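You operate a simulated robot arm through the tools that you are given. There is no shell and no other tool. Be economical: measure what you need, move in short steps, check, and stop when the job is done.

The job below is to be done with a simulated two-armed robot. You get a single attempt, and the scene is never put back.

JOB
Tip the tray of fennel into the trough mixer and start it.
Fine: put the tray back and shut the lid first.

The check looks at the end state, three seconds after you hand in, the way a careful person would. Anything else that was tipped, shoved, dropped, spilled or broken makes it a failure. Lids that push on must go on centred and level and be pressed home; caps that screw on are set level and turned clockwise until they are tight.

ROBOT AND FRAMES
Two 7-joint arms with four-finger grippers on one trunk, on a base that drives. Base frame: it is fixed to the floor where the robot stands at the start and does not move with it; the origin is under the middle of the robot, x ahead of it, y to its left, z up; the surface under the hand at the start is at about z = 0.56. Lengths are in m, angles in degrees, forces in N, time in s.
The left shoulder is at the start at [0.04, 0.181, 1.355], the right one opposite. With the tool pointing down near the work surface each hand reaches from about 0.1 to 0.62 m from the robot's upright axis, wherever it stands, measured 20 degrees to its own side. Places, roughly: mixer lid [0.9, -0.6, 1.1]; mixer switch [0.5, -0.8, 0.9]; steel scoop [0.5, 1, 0.25]; steel tray (37x20x7 cm) [0.5, 0.1, 0.8]; trough mixer [0.6, -0.6, 0.5]. Payload 3.67 kg a hand.
The tool frame of a hand sits at the grasp point between the pads (the TCP): z along the fingers, y along the line on which they close. The tips reach 0.028 m beyond it. The gripper opens to 0.112 m. The gripper's body begins 0.073 m behind the TCP.
Orientation is told as [roll, pitch, yaw] about the base's x, y, z axes, in that order, counted from this pose: with the fingers straight down and closing along the base's y, the tool's x points along the base's -x, its y along +y and its z along -z.

CONTROLS
- The arms move only by the tool step_arm. It takes "left_commands", "right_commands" or both (then of equal length, played together; a hand with none holds still); each is a list that holds one entry, the list of rows, each a list of 7 numbers: the shift along the tool's x, y, z in m, then the turn, a rotation vector about the tool's x, y, z in degrees, then the closure, from 0 (fully open) to 1 (shut). In form: [[[tx, ty, tz, rx, ry, rz, jaw], ...]]. A call has 1 to 20 rows; each row is the pose to reach, as a shift and turn from the pose commanded when the call began, along the tool's axes at that moment. A row lasts 0.2 s, in which the tool goes at most 0.05 m and 8.6 degrees; a call with a longer step from one row to the next is refused whole, and so is a gripper value outside its range. Where a pose cannot be reached the arm comes as near as it can. A force on the tool above 60 N (or 10 N above the force at the start of the call, whichever is more), or a blocked arm, ends the call early, and 0.2 s more pass. The fingers move at their own pace and stop on an object; they squeeze with about 31 N. The grip force told is the motor's: it shows also when the fingers shut on nothing. Time passes only in rows, and 0.2 s behind the last, so rows that repeat a pose let the fingers close. The reply holds the time, the measured pose of the TCP, the force on the tool along the base axes, the opening and the grip force, in the units named above and with some noise, with the torque about the TCP (base axes, N m) and any sound that the robot's microphone picked up, and new pictures: "show" is both (left out), scene, wrist or none (wrist: the cameras of the hands that moved).
- Cameras (640 x 400 px; columns grow to the right, rows downward): "scene" is now at [0.1066, -0.0141, 1.5819]; the picture's right is [-0.17, -0.99, -0.00], its down [-0.59, 0.10, -0.80] and it looks along [0.79, -0.13, -0.60] (base axes); focal length 214 px, centre (320, 200). "left" rides on the left gripper at [0.06, 0.018, -0.104] in its tool frame; the picture's right is [-0.29, 0.96, 0.00], its down [-0.80, -0.24, -0.55] and it looks along [-0.53, -0.16, 0.83] (tool axes); focal length 234 px, centre (320, 200). "right" rides on the right gripper at [0.06, -0.018, -0.104] in its tool frame; the picture's right is [0.29, 0.96, 0.00], its down [-0.80, 0.24, -0.55] and it looks along [-0.53, 0.16, 0.83] (tool axes); focal length 234 px, centre (320, 200). There is no depth. A picture from a camera that has moved, and an enlarged one, comes with that camera's place and axes in the base frame and with its lens.
- slide_trunk(by): slides the trunk up (or, below 0, down) by that many m; the arms and the scene camera ride with it, the base frame stays. It gives what a move gives, with no picture.
- base_move(legs): drives the robot by 1 to 6 legs, each [ahead, left, turn to the left] in m, m and degrees, along the robot's own axes; the way and the turn of a leg run together, so that a leg with both is an arc; at most 1.5 m and 180 degrees a leg. The arms and the cameras ride along, it lands a little off, and it stops where it bumps. It gives what a move gives, and a new picture of the scene camera.
- aim_head(pan, tilt): turns the head with the scene camera to pan (to the left, within 86 degrees either way) and tilt (down, from -29 to 69), counted from straight ahead of the robot. It gives what a move gives, and a new picture of the scene camera.
- zoom(camera, box): a new picture of the part [left, top, right, bottom] of that camera's present view, enlarged. No time passes.
- hand_in(): hands the job in; it is judged then, once.

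Go step by step. Nothing tells you exact positions but the pictures and the camera data: compare them with the known pose of the tool, close in by small moves and look again before you grip or let go. The budget is 120 turns and 260 pictures, counting those below and the enlarged ones. Unless the task says otherwise, let go and move clear before handing in, and close with one line.

The tools are called after "Emit:" by a JSON object that holds its "op" and its "data". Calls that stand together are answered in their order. step_arm: Moves the arms, as the interface text tells. Its arguments: {"type":"object","properties":{"left_commands":{"type":"array","items":{"type":"array","items":{"type":"array","items":{"type":"number"}}}},"right_commands":{"type":"array","items":{"type":"array","items":{"type":"array","items":{"type":"number"}}}},"show":{"type":"string","enum":["both","scene","wrist","none"]}},"required":[]} The other tools are called the same way: slide_trunk (by) slides the trunk up or down; base_move (legs) drives the base; aim_head (pan, tilt) turns the head that bears the scene camera; zoom (camera, box) takes an enlarged picture of a part of a camera's view; hand_in () hands the job in.

At the start:

```text
time_s: 0.0
left_tool_pos: [0.423, -0.0726, 1.4135]
left_orientation: [0.0, 0.0, 0.1]
left_wrist_force: [-0.8, 0.0, -0.6]
left_torque: [-0.01, -0.02, 0.0]
left_opening: 0.1119
left_grip_force: 0.1
right_tool_pos: [0.4159, -0.5037, 1.4204]
right_orientation: [0.1, 0.0, 0.0]
right_wrist_force: [-0.3, -0.2, -0.6]
right_torque: [-0.01, 0.02, -0.01]
right_opening: 0.1119
right_grip_force: 0.0
trunk travel left (down, up): [-0.475, 0.039]
robot x, y, heading: [0.001, 0.0001, 0.1]
head pan, tilt: [-9.6, 36.7]
```

scene: 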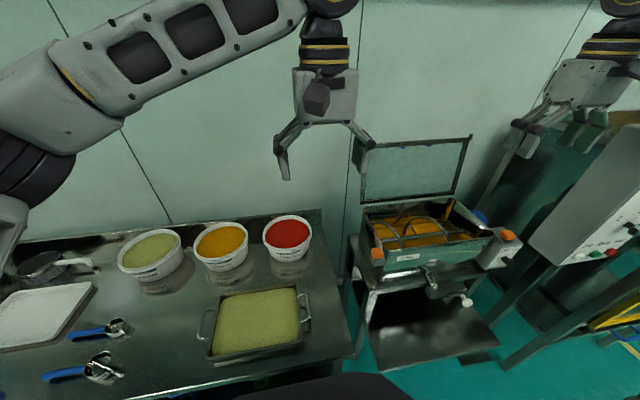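
right: 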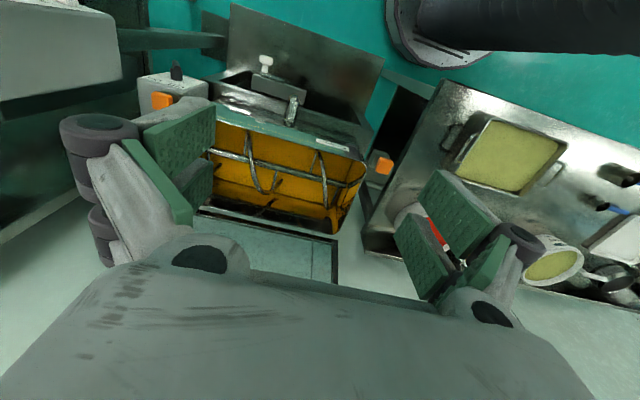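
left: 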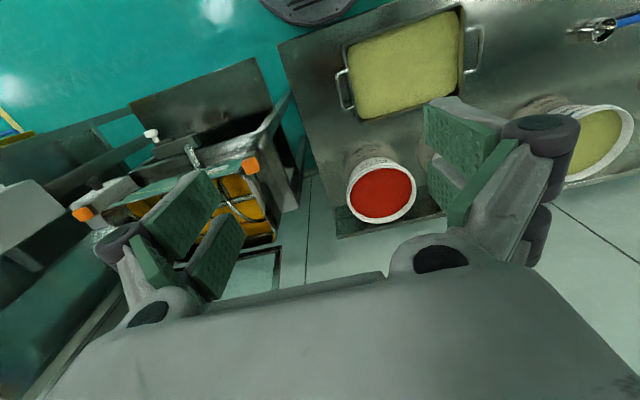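

I see the tray of fennel on the table ahead, and the trough mixer with its lid open to the right. I'll look at the details first.

Emit:
{"op": "zoom", "data": {"camera": "scene", "box": [340, 120, 640, 360]}}

Emit:
{"op": "zoom", "data": {"camera": "scene", "box": [180, 200, 380, 400]}}

Emit:
{"op": "zoom", "data": {"camera": "right", "box": [130, 20, 410, 280]}}

```text
1.67 times, centred on (490, 240) of scene
camera zoom: at [0.1066, -0.0141, 1.5819], right [-0.17, -0.99, 0.0], down [-0.59, 0.1, -0.8], along [0.79, -0.13, -0.6], focal length 358 px, centre (37, 133)
```

zoom: 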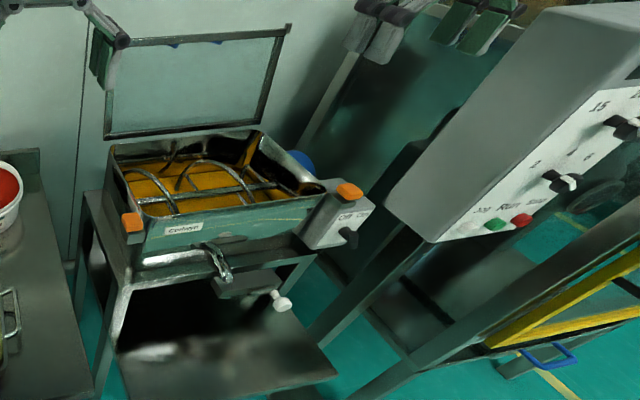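

```text
2.00 times, centred on (280, 300) of scene
camera zoom: at [0.1066, -0.0141, 1.5819], right [-0.17, -0.99, 0.0], down [-0.59, 0.1, -0.8], along [0.79, -0.13, -0.6], focal length 429 px, centre (400, 0)
```

zoom: 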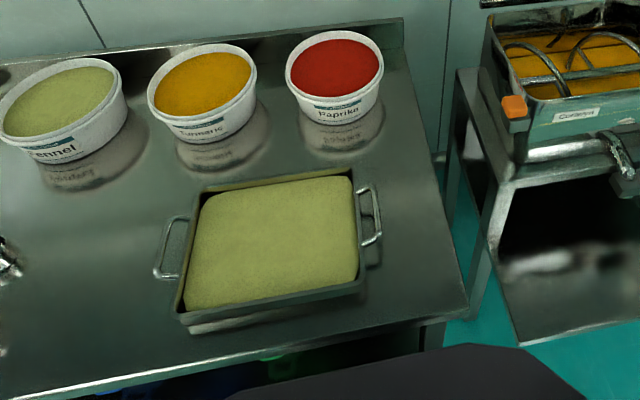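

```text
1.54 times, centred on (270, 150) of right
camera zoom: at [0.3566, -0.5219, 1.5246], right [-0.29, 0.96, 0.0], down [0.8, 0.24, 0.55], along [0.53, 0.16, -0.83], focal length 360 px, centre (397, 277)
```

zoom: 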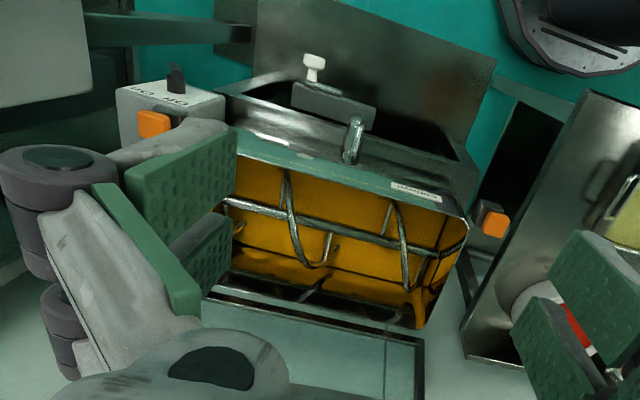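

The mixer has a switch box, orange corner pieces and something like a discharge gate underneath. I'll look closer.

Emit:
{"op": "zoom", "data": {"camera": "scene", "box": [460, 190, 540, 310]}}

Emit:
{"op": "zoom", "data": {"camera": "scene", "box": [360, 190, 460, 290]}}

Emit:
{"op": "zoom", "data": {"camera": "right", "box": [130, 40, 310, 150]}}

Emit:
{"op": "zoom", "data": {"camera": "scene", "box": [540, 160, 640, 270]}}

```text
3.33 times, centred on (500, 250) of scene
camera zoom: at [0.1066, -0.0141, 1.5819], right [-0.17, -0.99, 0.0], down [-0.59, 0.1, -0.8], along [0.79, -0.13, -0.6], focal length 715 px, centre (-280, 33)
```

zoom: 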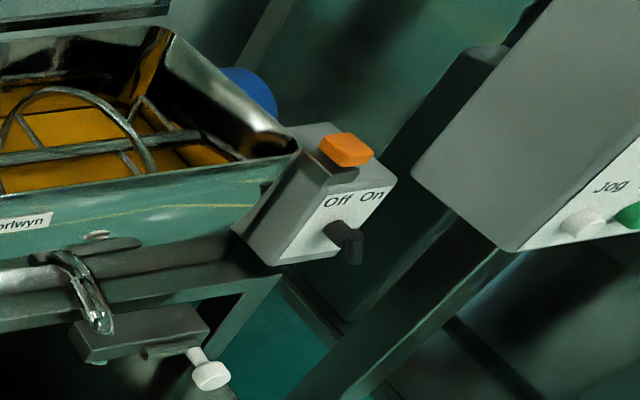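

```text
4.00 times, centred on (410, 240) of scene
camera zoom: at [0.1066, -0.0141, 1.5819], right [-0.17, -0.99, 0.0], down [-0.59, 0.1, -0.8], along [0.79, -0.13, -0.6], focal length 858 px, centre (-40, 40)
```

zoom: 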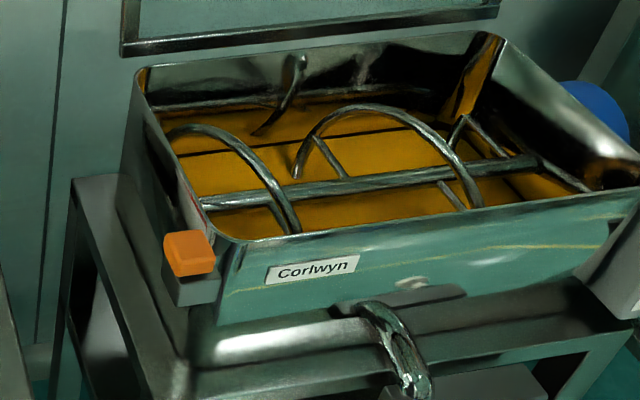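

```text
3.56 times, centred on (220, 95) of right
camera zoom: at [0.3566, -0.5219, 1.5246], right [-0.29, 0.96, 0.0], down [0.8, 0.24, 0.55], along [0.53, 0.16, -0.83], focal length 833 px, centre (676, 573)
```

zoom: 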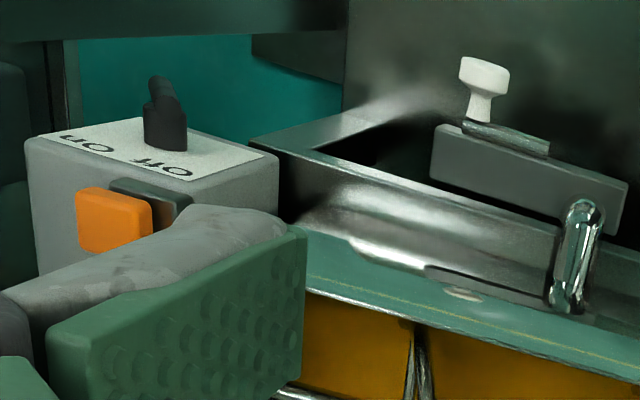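

```text
3.64 times, centred on (590, 215) of scene
camera zoom: at [0.1066, -0.0141, 1.5819], right [-0.17, -0.99, 0.0], down [-0.59, 0.1, -0.8], along [0.79, -0.13, -0.6], focal length 780 px, centre (-662, 146)
```

zoom: 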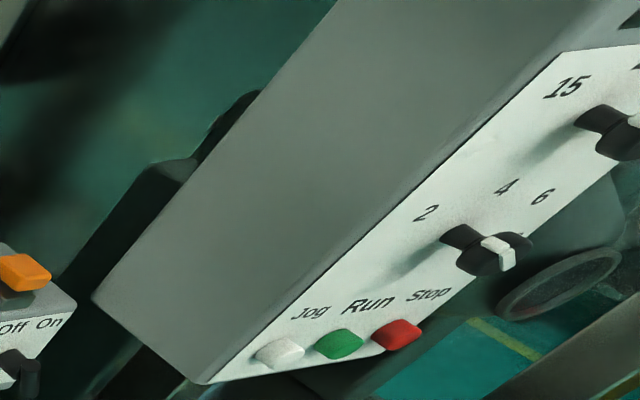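

Both tray handles look graspable, so a two-handed carry seems right. I'll look around the right side and the floor before planning the drive.

Emit:
{"op": "aim_head", "data": {"pan": -60, "tilt": 40}}

Emit:
{"op": "aim_head", "data": {"pan": -25, "tilt": 60}}

Emit:
{"op": "aim_head", "data": {"pan": 15, "tilt": 50}}

```text
time_s: 1.2
left_tool_pos: [0.4228, -0.0741, 1.4141]
left_orientation: [0.0, 0.0, 0.0]
left_wrist_force: [0.3, -0.4, -0.4]
left_torque: [-0.03, 0.0, 0.03]
left_opening: 0.112
left_grip_force: 0.0
right_tool_pos: [0.4158, -0.5032, 1.4195]
right_orientation: [0.0, 0.0, 0.0]
right_wrist_force: [-0.6, -0.5, 0.2]
right_torque: [-0.02, 0.01, 0.03]
right_opening: 0.112
right_grip_force: 0.2
trunk travel left (down, up): [-0.475, 0.039]
robot x, y, heading: [0.0026, -0.0, 0.1]
head pan, tilt: [-60.0, 40.0]
camera scene: at [0.0633, -0.0731, 1.5769], right [-0.87, -0.5, 0.0], down [-0.32, 0.56, -0.77], along [0.38, -0.66, -0.64], focal length 214 px, centre (320, 200)
```

scene: 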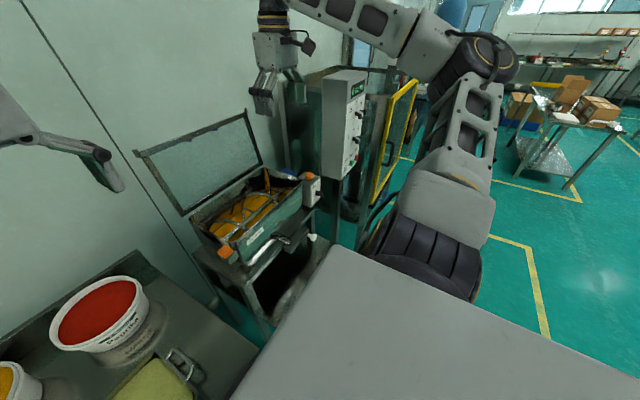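

```text
time_s: 2.2
left_tool_pos: [0.4216, -0.0742, 1.4151]
left_orientation: [0.0, 0.0, 0.0]
left_wrist_force: [0.6, 0.0, 0.6]
left_torque: [0.02, 0.01, -0.01]
left_opening: 0.1121
left_grip_force: 0.0
right_tool_pos: [0.4171, -0.5031, 1.4198]
right_orientation: [0.0, 0.0, -0.1]
right_wrist_force: [-0.7, -0.1, -1.0]
right_torque: [-0.01, 0.01, -0.02]
right_opening: 0.1121
right_grip_force: 0.0
trunk travel left (down, up): [-0.475, 0.039]
robot x, y, heading: [-0.0001, -0.0056, 0.0]
head pan, tilt: [-25.0, 60.0]
camera scene: at [0.081, -0.0278, 1.5502], right [-0.42, -0.91, 0.0], down [-0.78, 0.37, -0.5], along [0.45, -0.21, -0.87], focal length 214 px, centre (320, 200)
```

scene: 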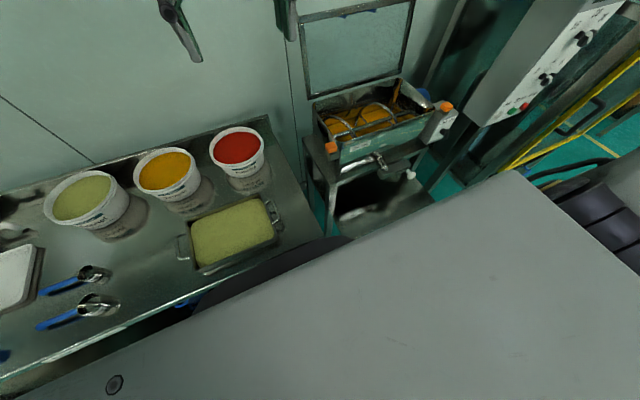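

```text
time_s: 3.3
left_tool_pos: [0.4231, -0.0748, 1.4142]
left_orientation: [-0.1, 0.0, -0.1]
left_wrist_force: [-0.3, 0.8, 0.3]
left_torque: [0.0, -0.03, 0.01]
left_opening: 0.112
left_grip_force: 0.1
right_tool_pos: [0.4168, -0.5043, 1.4199]
right_orientation: [-0.1, 0.0, -0.1]
right_wrist_force: [0.1, 0.9, 0.0]
right_torque: [-0.01, 0.04, 0.03]
right_opening: 0.1118
right_grip_force: 0.0
trunk travel left (down, up): [-0.475, 0.039]
robot x, y, heading: [0.0018, 0.0029, 0.3]
head pan, tilt: [15.0, 50.0]
camera scene: at [0.095, 0.0203, 1.5628], right [0.26, -0.97, 0.0], down [-0.74, -0.2, -0.64], along [0.62, 0.17, -0.77], focal length 214 px, centre (320, 200)
```

scene: 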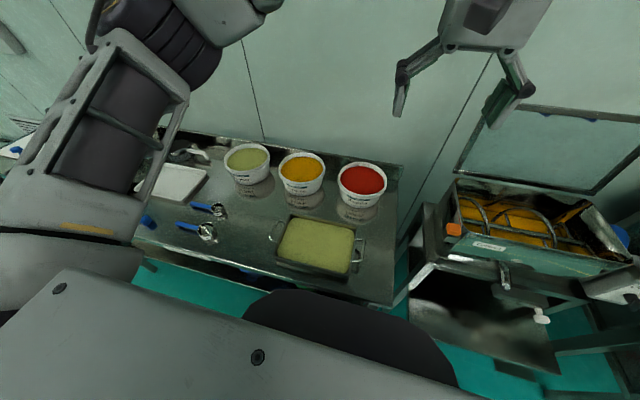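

The tray's handles are at about (0.48, 0.30) and (0.485, -0.03) at z≈0.84. I'll centre the robot on the tray and then spread the hands above the handles.

Emit:
{"op": "base_move", "data": {"legs": [[0, 0.137, 0]]}}

```text
time_s: 4.6
left_tool_pos: [0.4225, 0.06, 1.4141]
left_orientation: [0.1, 0.0, 0.0]
left_wrist_force: [0.0, -0.9, 0.3]
left_torque: [0.0, -0.05, 0.02]
left_opening: 0.1118
left_grip_force: 0.0
right_tool_pos: [0.4178, -0.37, 1.4189]
right_orientation: [0.2, 0.0, 0.1]
right_wrist_force: [-0.1, 0.1, 0.2]
right_torque: [0.01, 0.02, 0.0]
right_opening: 0.1119
right_grip_force: 0.2
trunk travel left (down, up): [-0.475, 0.039]
robot x, y, heading: [-0.0012, 0.1367, 0.2]
head pan, tilt: [15.0, 50.0]
camera scene: at [0.0952, 0.1533, 1.5628], right [0.26, -0.97, 0.0], down [-0.74, -0.2, -0.64], along [0.62, 0.17, -0.77], focal length 214 px, centre (320, 200)
```

scene: 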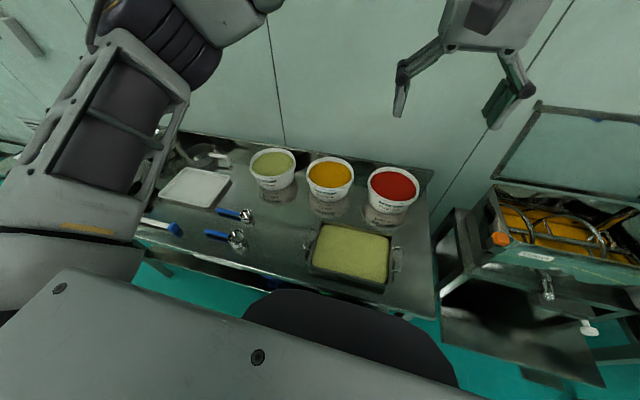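

Now both hands go to hover above the handles at z≈1.02.

Emit:
{"op": "step_arm", "data": {"left_commands": [[[-0.0044, 0.02, 0.033, 0, 0, 0, 0], [-0.0088, 0.04, 0.066, 0, 0, 0, 0], [-0.013, 0.06, 0.099, 0, 0, 0, 0], [-0.0175, 0.08, 0.131, 0, 0, 0, 0], [-0.022, 0.1, 0.164, 0, 0, 0, 0], [-0.026, 0.12, 0.197, 0, 0, 0, 0], [-0.031, 0.14, 0.23, 0, 0, 0, 0], [-0.035, 0.16, 0.263, 0, 0, 0, 0], [-0.039, 0.18, 0.296, 0, 0, 0, 0], [-0.044, 0.2, 0.328, 0, 0, 0, 0], [-0.048, 0.22, 0.361, 0, 0, 0, 0], [-0.0525, 0.24, 0.394, 0, 0, 0, 0], [-0.0525, 0.24, 0.394, 0, 0, 0, 0]]], "right_commands": [[[-0.0057, 0.028, 0.033, 0, 0, 0, 0], [-0.0113, 0.057, 0.066, 0, 0, 0, 0], [-0.017, 0.085, 0.1, 0, 0, 0, 0], [-0.023, 0.113, 0.133, 0, 0, 0, 0], [-0.028, 0.142, 0.166, 0, 0, 0, 0], [-0.034, 0.17, 0.2, 0, 0, 0, 0], [-0.04, 0.198, 0.233, 0, 0, 0, 0], [-0.045, 0.227, 0.266, 0, 0, 0, 0], [-0.051, 0.255, 0.3, 0, 0, 0, 0], [-0.057, 0.283, 0.333, 0, 0, 0, 0], [-0.062, 0.312, 0.366, 0, 0, 0, 0], [-0.068, 0.34, 0.4, 0, 0, 0, 0], [-0.068, 0.34, 0.4, 0, 0, 0, 0]]]}}

Emit:
{"op": "aim_head", "data": {"pan": 0, "tilt": 55}}

```text
time_s: 7.4
left_tool_pos: [0.4756, 0.2997, 1.0215]
left_orientation: [0.1, 0.0, 0.0]
left_wrist_force: [-0.7, -0.2, -0.1]
left_torque: [0.02, -0.02, 0.0]
left_opening: 0.112
left_grip_force: 0.1
right_tool_pos: [0.4823, -0.026, 1.0205]
right_orientation: [0.1, 0.0, 0.1]
right_wrist_force: [-0.5, -1.0, -0.4]
right_torque: [0.02, -0.03, 0.0]
right_opening: 0.112
right_grip_force: 0.1
trunk travel left (down, up): [-0.475, 0.039]
robot x, y, heading: [0.0043, 0.1402, -0.0]
head pan, tilt: [15.0, 50.0]
camera scene: at [0.0945, 0.1548, 1.5629], right [0.26, -0.97, 0.0], down [-0.74, -0.2, -0.64], along [0.62, 0.17, -0.77], focal length 214 px, centre (320, 200)
camera right: at [0.4225, -0.0448, 1.1253], right [-0.29, 0.96, 0.0], down [0.8, 0.24, 0.55], along [0.53, 0.16, -0.83], focal length 234 px, centre (320, 200)
camera left: at [0.4168, 0.3185, 1.1252], right [0.29, 0.96, 0.0], down [0.8, -0.24, 0.55], along [0.53, -0.16, -0.83], focal length 234 px, centre (320, 200)
```

scene: 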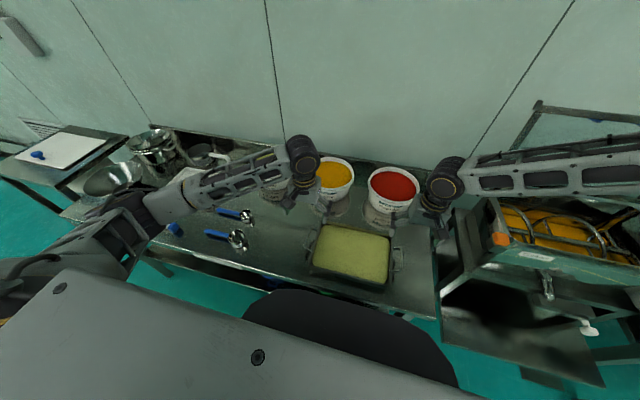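
right: 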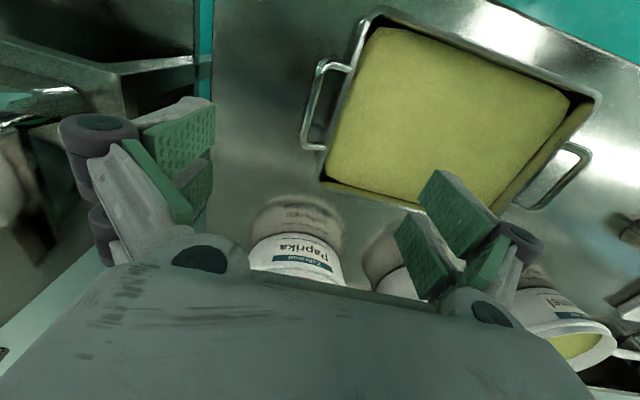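
left: 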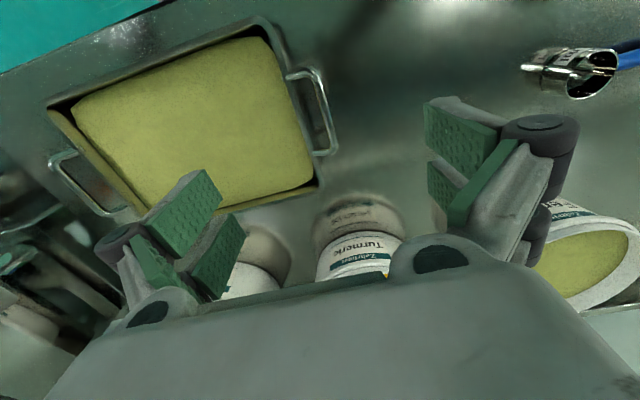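

```text
time_s: 8.2
left_tool_pos: [0.4768, 0.3001, 1.0193]
left_orientation: [0.0, 0.0, 0.0]
left_wrist_force: [0.2, -0.5, 0.8]
left_torque: [-0.01, 0.02, 0.03]
left_opening: 0.1123
left_grip_force: 0.0
right_tool_pos: [0.483, -0.0253, 1.0206]
right_orientation: [-0.1, -0.1, 0.1]
right_wrist_force: [0.2, 0.1, -0.9]
right_torque: [0.01, -0.02, 0.01]
right_opening: 0.1119
right_grip_force: 0.0
trunk travel left (down, up): [-0.475, 0.039]
robot x, y, heading: [0.0038, 0.1353, -0.1]
head pan, tilt: [0.0, 55.0]
camera scene: at [0.0927, 0.1364, 1.5563], right [0.0, -1.0, 0.0], down [-0.82, 0.0, -0.57], along [0.57, 0.0, -0.82], focal length 214 px, centre (320, 200)
```

scene: 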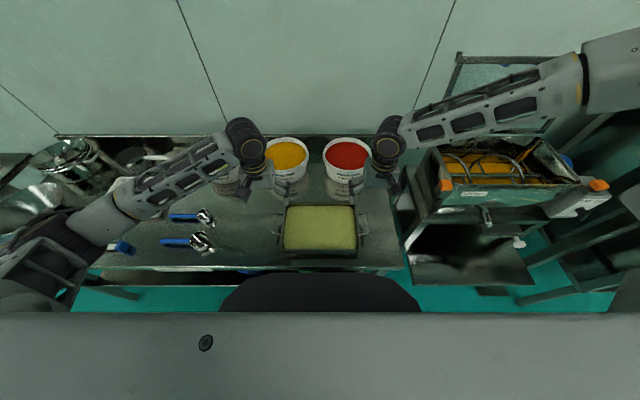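

Handles triangulate to about (0.486, 0.301) and (0.487, -0.037), z≈0.80. I'll zoom on them to see their shape and tilt.

Emit:
{"op": "zoom", "data": {"camera": "left", "box": [240, 40, 400, 180]}}

Emit:
{"op": "zoom", "data": {"camera": "right", "box": [500, 90, 640, 220]}}

Emit:
{"op": "zoom", "data": {"camera": "scene", "box": [250, 180, 400, 280]}}

Emit:
{"op": "zoom", "data": {"camera": "scene", "box": [410, 130, 630, 280]}}

```text
2.86 times, centred on (320, 110) of left
camera zoom: at [0.4171, 0.3193, 1.125], right [0.29, 0.96, 0.0], down [0.8, -0.24, 0.55], along [0.53, -0.16, -0.83], focal length 669 px, centre (320, 457)
```

zoom: 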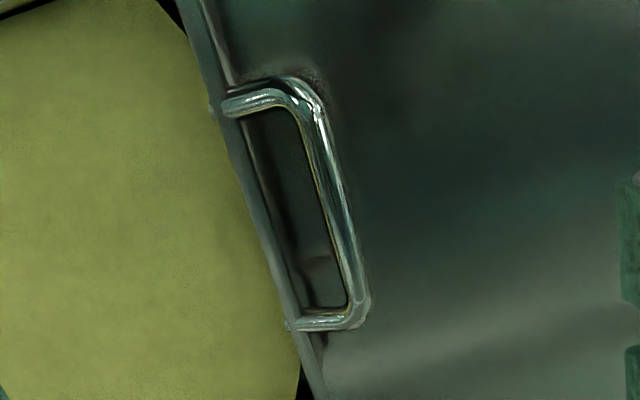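

```text
3.08 times, centred on (570, 155) of right
camera zoom: at [0.4227, -0.0441, 1.1256], right [-0.29, 0.96, 0.0], down [0.8, 0.24, 0.55], along [0.53, 0.16, -0.83], focal length 720 px, centre (-449, 338)
```

zoom: 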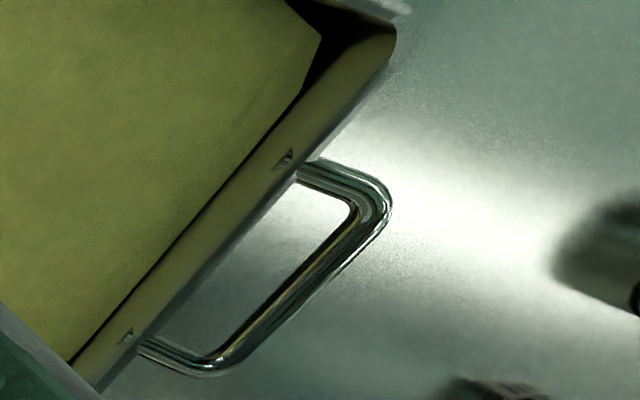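

```text
4.00 times, centred on (325, 230) of scene
camera zoom: at [0.0927, 0.1364, 1.5563], right [0.0, -1.0, 0.0], down [-0.82, 0.0, -0.57], along [0.57, 0.0, -0.82], focal length 858 px, centre (300, 80)
```

zoom: 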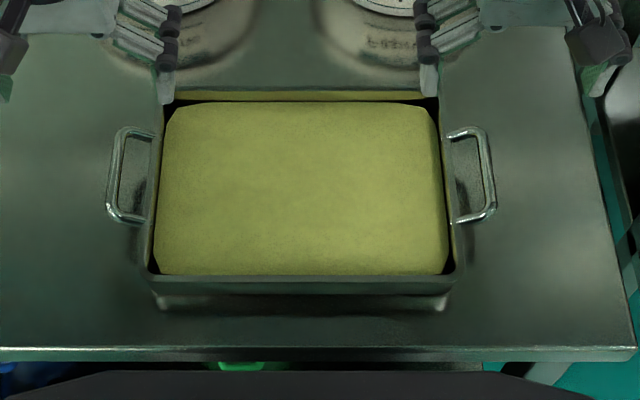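

```text
2.67 times, centred on (520, 205) of scene
camera zoom: at [0.0927, 0.1364, 1.5563], right [0.0, -1.0, 0.0], down [-0.82, 0.0, -0.57], along [0.57, 0.0, -0.82], focal length 572 px, centre (-213, 187)
```

zoom: 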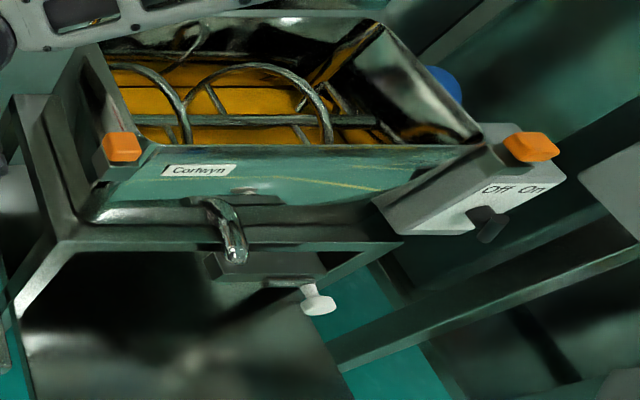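

The handles are rigid horizontal loops at z≈0.858 (left y≈0.308, right y≈-0.038). I'll part-close the jaws so that the inner finger fits the loop, line up, and go down to z≈0.92 to check.

Emit:
{"op": "step_arm", "data": {"left_commands": [[[0, 0.008, 0.03, 0, 0, 0, 0.78], [0.001, 0.008, 0.06, 0, 0, 0, 0.78], [0.001, 0.008, 0.095, 0, 0, 0, 0.78], [0.001, 0.008, 0.095, 0, 0, 0, 0.78], [0.001, 0.008, 0.095, 0, 0, 0, 0.78]]], "right_commands": [[[0.005, -0.008, 0.03, 0, 0, 0, 0.78], [0.009, -0.0127, 0.06, 0, 0, 0, 0.78], [0.009, -0.0127, 0.095, 0, 0, 0, 0.78], [0.009, -0.0127, 0.095, 0, 0, 0, 0.78], [0.009, -0.0127, 0.095, 0, 0, 0, 0.78]]]}}

Emit:
{"op": "zoom", "data": {"camera": "scene", "box": [250, 150, 400, 250]}}

```text
time_s: 9.4
left_tool_pos: [0.4744, 0.3084, 0.9254]
left_orientation: [0.1, -0.1, 0.0]
left_wrist_force: [0.1, 0.1, -0.4]
left_torque: [-0.02, 0.0, -0.02]
left_opening: 0.0246
left_grip_force: 0.0
right_tool_pos: [0.4678, -0.0564, 0.9427]
right_orientation: [0.2, -0.1, 0.1]
right_wrist_force: [-0.4, 0.1, 0.4]
right_torque: [0.0, -0.03, 0.01]
right_opening: 0.0246
right_grip_force: 0.1
right hand out of reach, approached as far as the arm can: row 3, 4, 5
trunk travel left (down, up): [-0.475, 0.039]
robot x, y, heading: [-0.0004, 0.1356, 0.2]
head pan, tilt: [0.0, 55.0]
camera scene: at [0.0932, 0.1363, 1.5563], right [0.0, -1.0, 0.0], down [-0.82, 0.0, -0.57], along [0.57, 0.0, -0.82], focal length 214 px, centre (320, 200)
camera right: at [0.4076, -0.0743, 1.0473], right [-0.29, 0.96, 0.0], down [0.8, 0.24, 0.55], along [0.53, 0.16, -0.83], focal length 234 px, centre (320, 200)
camera left: at [0.4147, 0.3283, 1.03], right [0.29, 0.96, 0.0], down [0.8, -0.24, 0.55], along [0.53, -0.16, -0.83], focal length 234 px, centre (320, 200)
```

scene: 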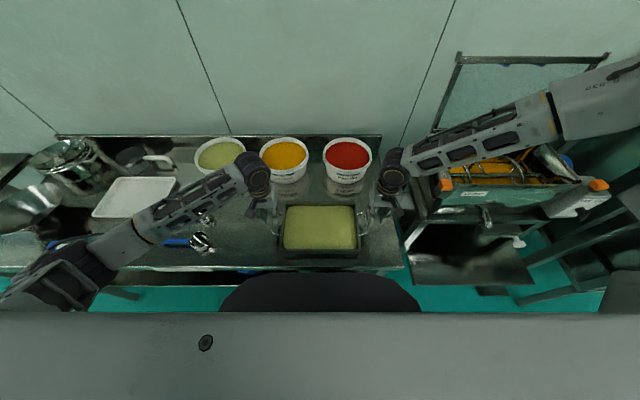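
right: 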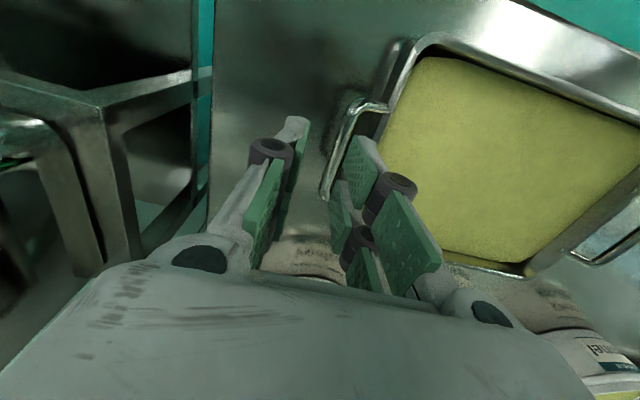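
left: 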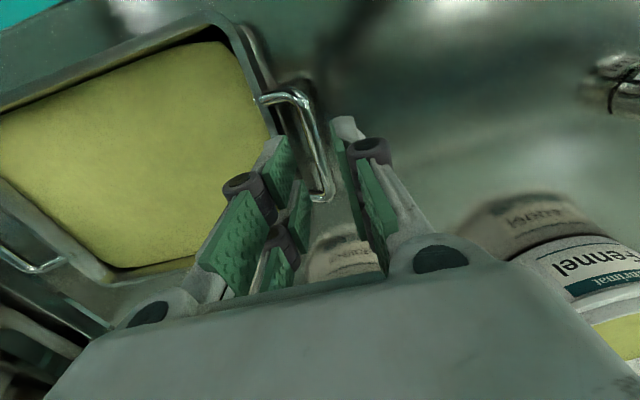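

```text
4.00 times, centred on (325, 200) of scene
camera zoom: at [0.0932, 0.1363, 1.5563], right [0.0, -1.0, 0.0], down [-0.82, 0.0, -0.57], along [0.57, 0.0, -0.82], focal length 858 px, centre (300, 200)
```

zoom: 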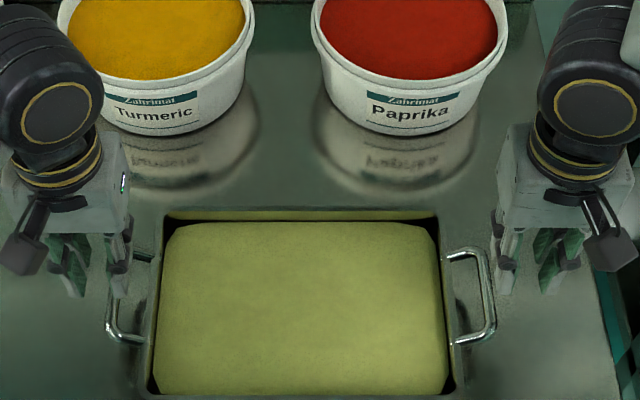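

The right arm runs out of reach here, so I'll raise both hands and lower the trunk to get better arm postures.

Emit:
{"op": "step_arm", "data": {"left_commands": [[[0, 0, -0.04, 0, 0, 0, 0.78], [0, 0, -0.08, 0, 0, 0, 0.78], [0, 0, -0.12, 0, 0, 0, 0.78], [0, 0, -0.16, 0, 0, 0, 0.78], [0, 0, -0.2, 0, 0, 0, 0.78]]], "right_commands": [[[0, 0, -0.04, 0, 0, 0, 0.78], [0, 0, -0.08, 0, 0, 0, 0.78], [0, 0, -0.12, 0, 0, 0, 0.78], [0, 0, -0.16, 0, 0, 0, 0.78], [0, 0, -0.2, 0, 0, 0, 0.78]]], "show": "none"}}

Emit:
{"op": "slide_trunk", "data": {"by": -0.2}}

```text
time_s: 10.6
left_tool_pos: [0.4733, 0.3081, 1.1249]
left_orientation: [0.0, 0.0, 0.0]
left_wrist_force: [-0.4, -0.2, -0.4]
left_torque: [-0.03, 0.01, 0.01]
left_opening: 0.0244
left_grip_force: 0.1
right_tool_pos: [0.4642, -0.0551, 1.1467]
right_orientation: [0.0, 0.1, 0.0]
right_wrist_force: [-0.4, 1.1, -0.4]
right_torque: [0.01, -0.03, 0.0]
right_opening: 0.0244
right_grip_force: 0.1
trunk travel left (down, up): [-0.475, 0.039]
robot x, y, heading: [-0.0001, 0.1317, -0.1]
head pan, tilt: [0.0, 55.0]
```

```text
time_s: 12.7
left_tool_pos: [0.4741, 0.3085, 0.9236]
left_orientation: [0.0, 0.0, 0.0]
left_wrist_force: [-0.1, -0.8, -0.6]
left_torque: [0.0, 0.01, -0.01]
left_opening: 0.0248
left_grip_force: 0.1
right_tool_pos: [0.4658, -0.0551, 0.9462]
right_orientation: [0.0, 0.1, 0.0]
right_wrist_force: [-0.2, -0.1, -0.3]
right_torque: [0.0, -0.03, -0.01]
right_opening: 0.0243
right_grip_force: 0.1
trunk travel left (down, up): [-0.275, 0.239]
robot x, y, heading: [0.0009, 0.1335, -0.1]
head pan, tilt: [0.0, 55.0]
```

Now I'll align the right hand over its handle and look.

Emit:
{"op": "step_arm", "data": {"right_commands": [[[-0.009, 0.017, 0.021, 0, 0, 0, 0.78], [-0.009, 0.017, 0.021, 0, 0, 0, 0.78]]], "left_commands": [[[0, 0, 0, 0, 0, 0, 0.78], [0, 0, 0, 0, 0, 0, 0.78]]]}}

Emit:
{"op": "zoom", "data": {"camera": "right", "box": [240, 60, 480, 220]}}

Emit:
{"op": "zoom", "data": {"camera": "left", "box": [180, 60, 420, 220]}}

```text
time_s: 13.3
left_tool_pos: [0.4731, 0.3067, 0.9248]
left_orientation: [0.1, 0.0, -0.1]
left_wrist_force: [-0.2, -0.3, 1.0]
left_torque: [0.01, -0.03, 0.03]
left_opening: 0.0246
left_grip_force: 0.1
right_tool_pos: [0.4734, -0.0386, 0.9268]
right_orientation: [0.1, 0.0, 0.0]
right_wrist_force: [-0.3, 0.0, 0.4]
right_torque: [-0.01, 0.04, -0.01]
right_opening: 0.0247
right_grip_force: 0.1
trunk travel left (down, up): [-0.275, 0.239]
robot x, y, heading: [0.0006, 0.1374, -0.0]
head pan, tilt: [0.0, 55.0]
camera scene: at [0.0919, 0.1354, 1.3558], right [0.0, -1.0, 0.0], down [-0.82, 0.0, -0.57], along [0.57, 0.0, -0.82], focal length 214 px, centre (320, 200)
camera right: at [0.4139, -0.0577, 1.03], right [-0.29, 0.96, 0.0], down [0.8, 0.24, 0.55], along [0.53, 0.16, -0.83], focal length 234 px, centre (320, 200)
camera left: at [0.4145, 0.3262, 1.0295], right [0.29, 0.96, 0.0], down [0.8, -0.24, 0.55], along [0.53, -0.16, -0.83], focal length 234 px, centre (320, 200)
```

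scene: 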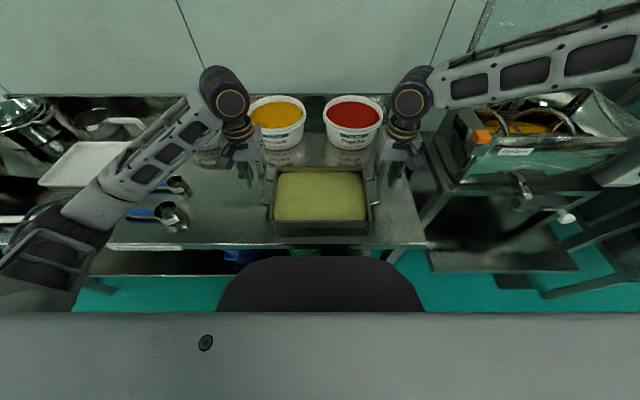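
right: 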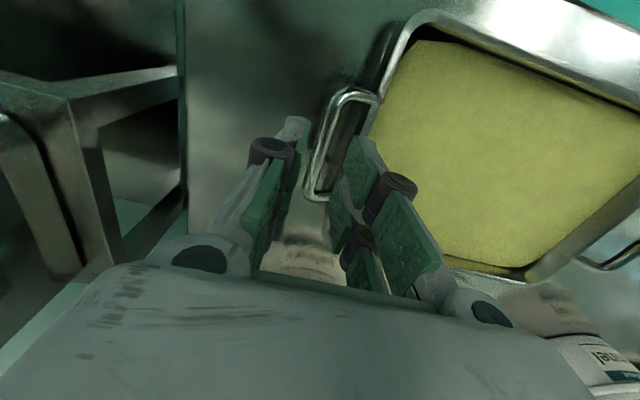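
left: 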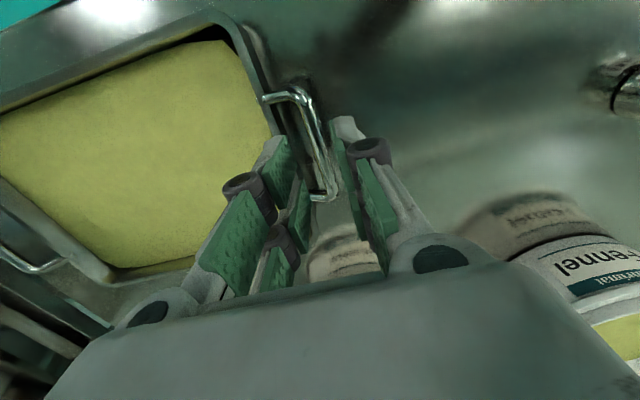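

```text
2.50 times, centred on (360, 140) of right
camera zoom: at [0.4139, -0.0577, 1.03], right [-0.29, 0.96, 0.0], down [0.8, 0.24, 0.55], along [0.53, 0.16, -0.83], focal length 585 px, centre (220, 350)
```

zoom: 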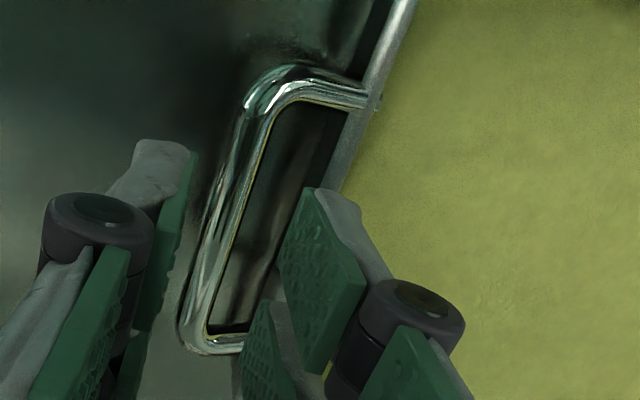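

```text
2.50 times, centred on (300, 140) of left
camera zoom: at [0.4145, 0.3262, 1.0295], right [0.29, 0.96, 0.0], down [0.8, -0.24, 0.55], along [0.53, -0.16, -0.83], focal length 585 px, centre (370, 350)
```

zoom: 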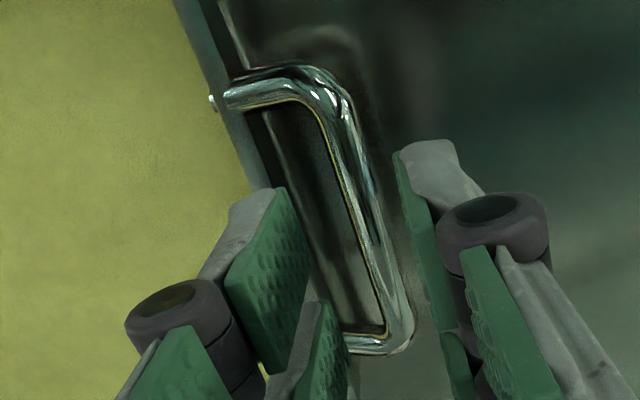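

Alignment is within about 2 mm. I'll narrow the jaws slightly and go down part way, with the inner fingers entering the loops.

Emit:
{"op": "step_arm", "data": {"left_commands": [[[-0.001, -0.0015, 0, 0, 0, 0, 0.815], [-0.001, -0.0015, 0.015, 0, 0, 0, 0.815], [-0.001, -0.0015, 0.03, 0, 0, 0, 0.815], [-0.001, -0.0015, 0.04, 0, 0, 0, 0.815]]], "right_commands": [[[-0.001, 0.0015, 0, 0, 0, 0, 0.815], [-0.001, 0.0015, 0.015, 0, 0, 0, 0.815], [-0.001, 0.0015, 0.03, 0, 0, 0, 0.815], [-0.001, 0.0015, 0.04, 0, 0, 0, 0.815]]], "show": "wrist"}}

Emit:
{"op": "zoom", "data": {"camera": "right", "box": [240, 60, 480, 220]}}

Emit:
{"op": "zoom", "data": {"camera": "left", "box": [180, 60, 420, 220]}}

Emit:
{"op": "zoom", "data": {"camera": "scene", "box": [220, 120, 420, 250]}}

```text
time_s: 14.3
left_tool_pos: [0.4749, 0.3071, 0.884]
left_orientation: [0.0, 0.0, -0.1]
left_wrist_force: [-0.1, -0.2, 0.7]
left_torque: [0.03, 0.01, 0.01]
left_opening: 0.021
left_grip_force: 0.0
right_tool_pos: [0.4755, -0.0364, 0.8847]
right_orientation: [0.0, 0.0, -0.1]
right_wrist_force: [0.3, 0.5, 0.3]
right_torque: [0.03, -0.01, -0.03]
right_opening: 0.0206
right_grip_force: 0.1
trunk travel left (down, up): [-0.275, 0.239]
robot x, y, heading: [-0.0004, 0.1329, 0.1]
head pan, tilt: [0.0, 55.0]
camera right: at [0.4157, -0.0552, 0.9894], right [-0.29, 0.96, 0.0], down [0.8, 0.24, 0.55], along [0.53, 0.16, -0.83], focal length 234 px, centre (320, 200)
camera left: at [0.4166, 0.3248, 0.988], right [0.29, 0.96, 0.0], down [0.8, -0.24, 0.55], along [0.53, -0.16, -0.83], focal length 234 px, centre (320, 200)
```

right: 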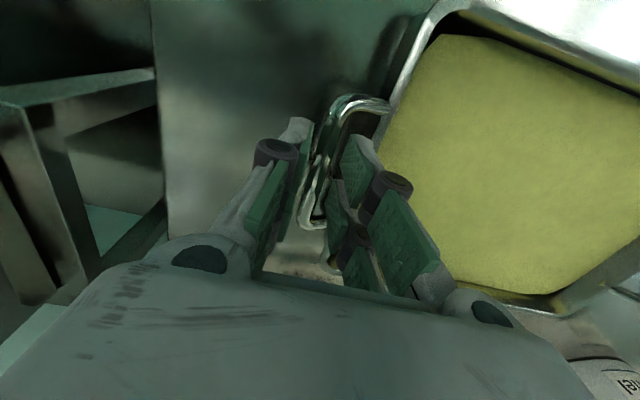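
left: 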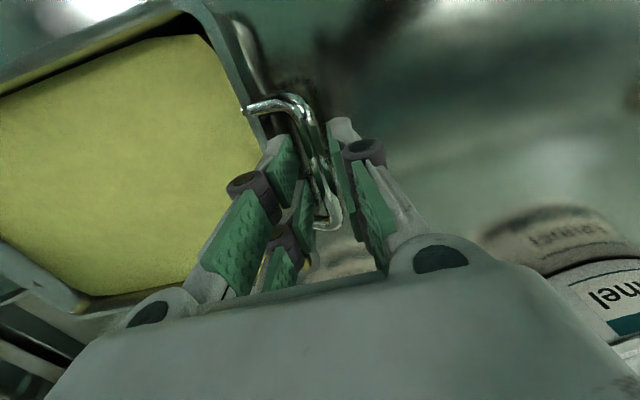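

```text
2.50 times, centred on (360, 140) of right
camera zoom: at [0.4157, -0.0552, 0.9894], right [-0.29, 0.96, 0.0], down [0.8, 0.24, 0.55], along [0.53, 0.16, -0.83], focal length 585 px, centre (220, 350)
```

zoom: 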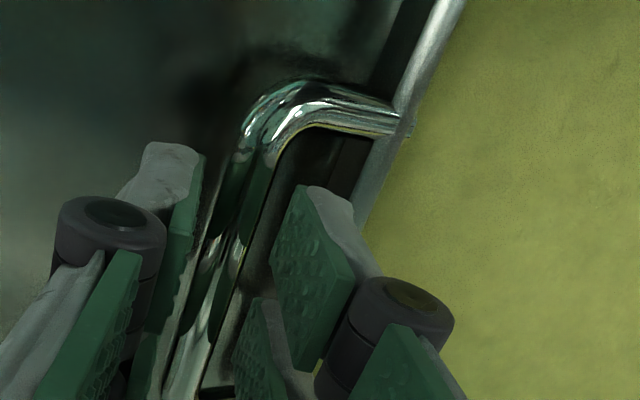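

```text
2.50 times, centred on (300, 140) of left
camera zoom: at [0.4166, 0.3248, 0.988], right [0.29, 0.96, 0.0], down [0.8, -0.24, 0.55], along [0.53, -0.16, -0.83], focal length 585 px, centre (370, 350)
```

zoom: 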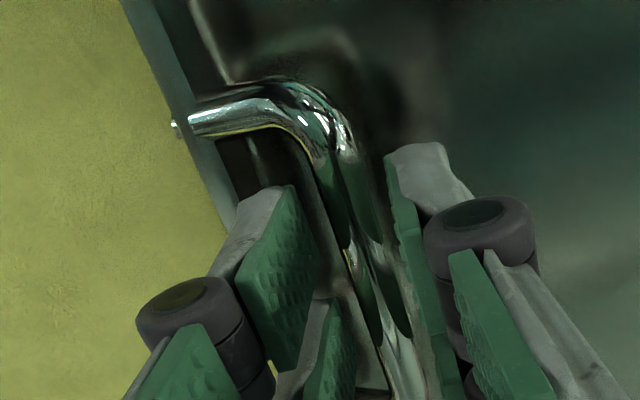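

```text
3.08 times, centred on (320, 185) of scene
camera zoom: at [0.0929, 0.1361, 1.3557], right [0.0, -1.0, 0.0], down [-0.82, 0.0, -0.57], along [0.57, 0.0, -0.82], focal length 660 px, centre (320, 246)
```

zoom: 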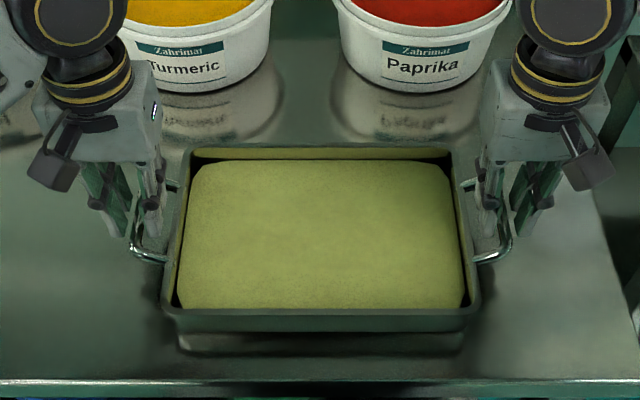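

The fingers straddle both bars. I'll go down another 25 mm and check the force before closing.

Emit:
{"op": "step_arm", "data": {"left_commands": [[[0, -0.001, 0.012, 0, 0, 0, 0.815], [0, -0.001, 0.025, 0, 0, 0, 0.815], [0, -0.001, 0.025, 0, 0, 0, 0.815]]], "right_commands": [[[0, 0, 0.012, 0, 0, 0, 0.815], [0, 0, 0.025, 0, 0, 0, 0.815], [0, 0, 0.025, 0, 0, 0, 0.815]]], "show": "wrist"}}

Emit:
{"op": "zoom", "data": {"camera": "scene", "box": [220, 120, 420, 250]}}

```text
time_s: 15.1
left_tool_pos: [0.4751, 0.3053, 0.8595]
left_orientation: [0.0, 0.0, 0.1]
left_wrist_force: [-0.1, 0.5, 0.9]
left_torque: [0.02, 0.02, 0.01]
left_opening: 0.0207
left_grip_force: 0.0
right_tool_pos: [0.4754, -0.0377, 0.8604]
right_orientation: [0.0, 0.0, 0.0]
right_wrist_force: [-0.3, 0.2, 0.5]
right_torque: [0.0, 0.01, -0.03]
right_opening: 0.0207
right_grip_force: 0.0
trunk travel left (down, up): [-0.275, 0.239]
robot x, y, heading: [0.0001, 0.1366, -0.1]
head pan, tilt: [0.0, 55.0]
camera right: at [0.4154, -0.0562, 0.9653], right [-0.29, 0.96, 0.0], down [0.8, 0.24, 0.55], along [0.53, 0.16, -0.83], focal length 234 px, centre (320, 200)
camera left: at [0.4162, 0.3238, 0.9635], right [0.29, 0.96, 0.0], down [0.8, -0.24, 0.55], along [0.53, -0.16, -0.83], focal length 234 px, centre (320, 200)
```

right: 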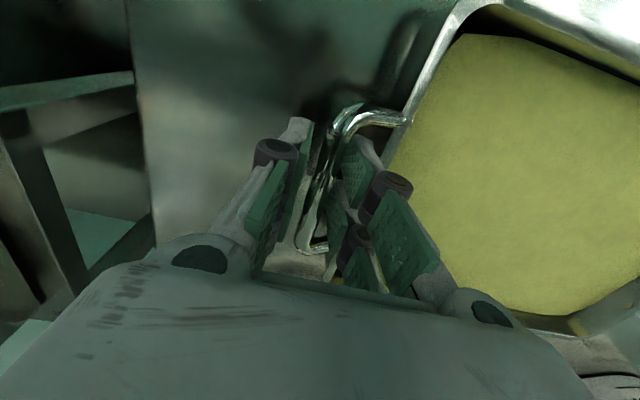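
left: 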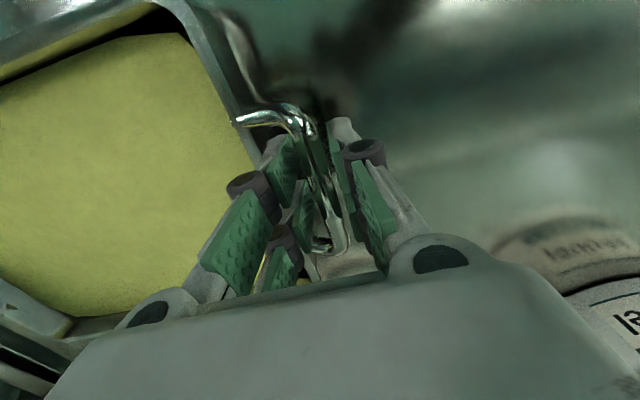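

```text
3.08 times, centred on (320, 185) of scene
camera zoom: at [0.0926, 0.1362, 1.3558], right [0.0, -1.0, 0.0], down [-0.82, 0.0, -0.57], along [0.57, 0.0, -0.82], focal length 660 px, centre (320, 246)
```

zoom: 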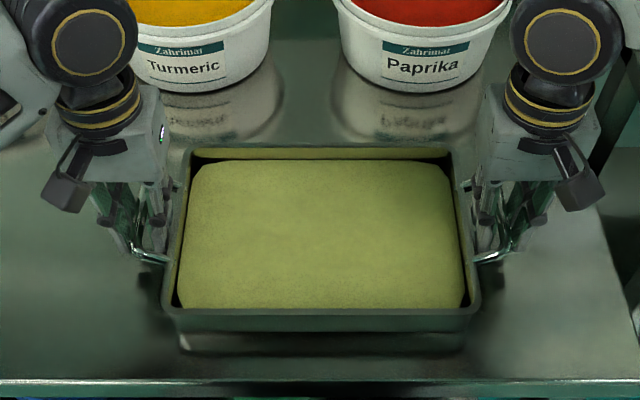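

Clear of contact, with the bars between the pads. Closing both grippers.

Emit:
{"op": "step_arm", "data": {"left_commands": [[[0, 0, 0.004, 0, 0, 0, 0.815], [0, 0, 0.004, 0, 0, 0, 1], [0, 0, 0.004, 0, 0, 0, 1], [0, 0, 0.004, 0, 0, 0, 1]]], "right_commands": [[[0, 0, 0.004, 0, 0, 0, 0.815], [0, 0, 0.004, 0, 0, 0, 1], [0, 0, 0.004, 0, 0, 0, 1], [0, 0, 0.004, 0, 0, 0, 1]]], "show": "none"}}

Emit:
{"op": "step_arm", "data": {"left_commands": [[[0, 0, -0.006, 0, 0, 0, 1], [0, 0, -0.012, 0, 0, 0, 1], [0, 0, -0.02, 0, 0, 0, 1], [0, 0, -0.02, 0, 0, 0, 1]]], "right_commands": [[[0, 0, -0.006, 0, 0, 0, 1], [0, 0, -0.012, 0, 0, 0, 1], [0, 0, -0.02, 0, 0, 0, 1], [0, 0, -0.02, 0, 0, 0, 1]]]}}

```text
time_s: 16.1
left_tool_pos: [0.4755, 0.3059, 0.8553]
left_orientation: [0.1, 0.0, 0.0]
left_wrist_force: [-0.7, 9.9, -0.1]
left_torque: [-0.03, 0.05, -0.09]
left_opening: 0.0104
left_grip_force: 31.0
right_tool_pos: [0.4772, -0.0386, 0.8559]
right_orientation: [-0.1, 0.1, 0.0]
right_wrist_force: [-1.2, -9.2, 2.1]
right_torque: [0.02, 0.16, 0.05]
right_opening: 0.0107
right_grip_force: 30.8
trunk travel left (down, up): [-0.275, 0.239]
robot x, y, heading: [-0.0025, 0.1393, -0.0]
head pan, tilt: [0.0, 55.0]
```

```text
time_s: 17.1
left_tool_pos: [0.4769, 0.3067, 0.8752]
left_orientation: [-0.1, 0.1, -0.1]
left_wrist_force: [0.0, 11.4, -4.5]
left_torque: [-0.02, 0.01, 0.03]
left_opening: 0.0107
left_grip_force: 30.8
right_tool_pos: [0.4763, -0.0377, 0.8764]
right_orientation: [0.0, 0.1, -0.1]
right_wrist_force: [0.6, -11.4, -4.2]
right_torque: [0.02, 0.01, 0.11]
right_opening: 0.0109
right_grip_force: 31.0
trunk travel left (down, up): [-0.275, 0.239]
robot x, y, heading: [-0.0007, 0.1365, 0.1]
head pan, tilt: [0.0, 55.0]
camera scene: at [0.0937, 0.1363, 1.3557], right [0.0, -1.0, 0.0], down [-0.82, 0.0, -0.57], along [0.57, 0.0, -0.82], focal length 214 px, centre (320, 200)
camera right: at [0.417, -0.0565, 0.981], right [-0.29, 0.96, 0.0], down [0.8, 0.24, 0.55], along [0.53, 0.16, -0.83], focal length 234 px, centre (320, 200)
camera left: at [0.4176, 0.3243, 0.9802], right [0.29, 0.96, 0.0], down [0.8, -0.24, 0.55], along [0.53, -0.16, -0.83], focal length 234 px, centre (320, 200)
```

scene: 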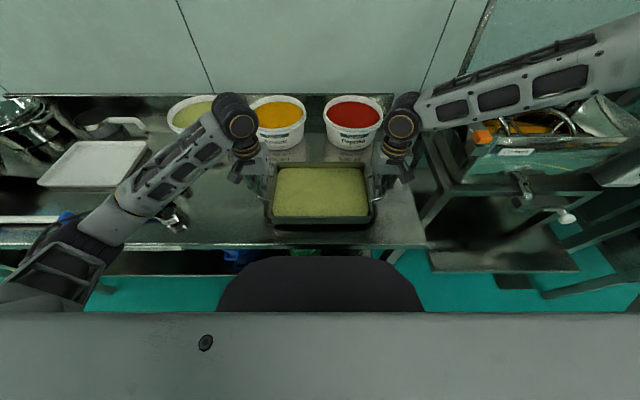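
right: 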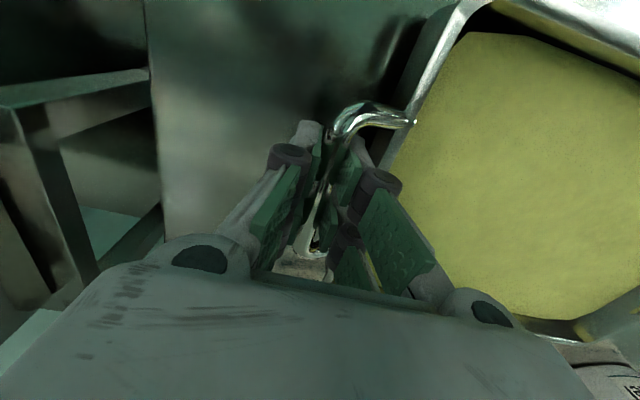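
left: 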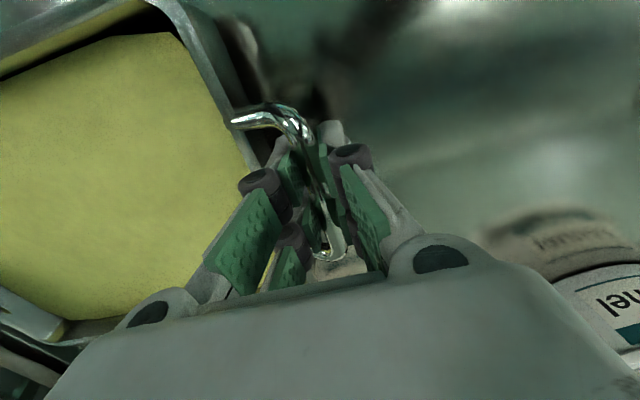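

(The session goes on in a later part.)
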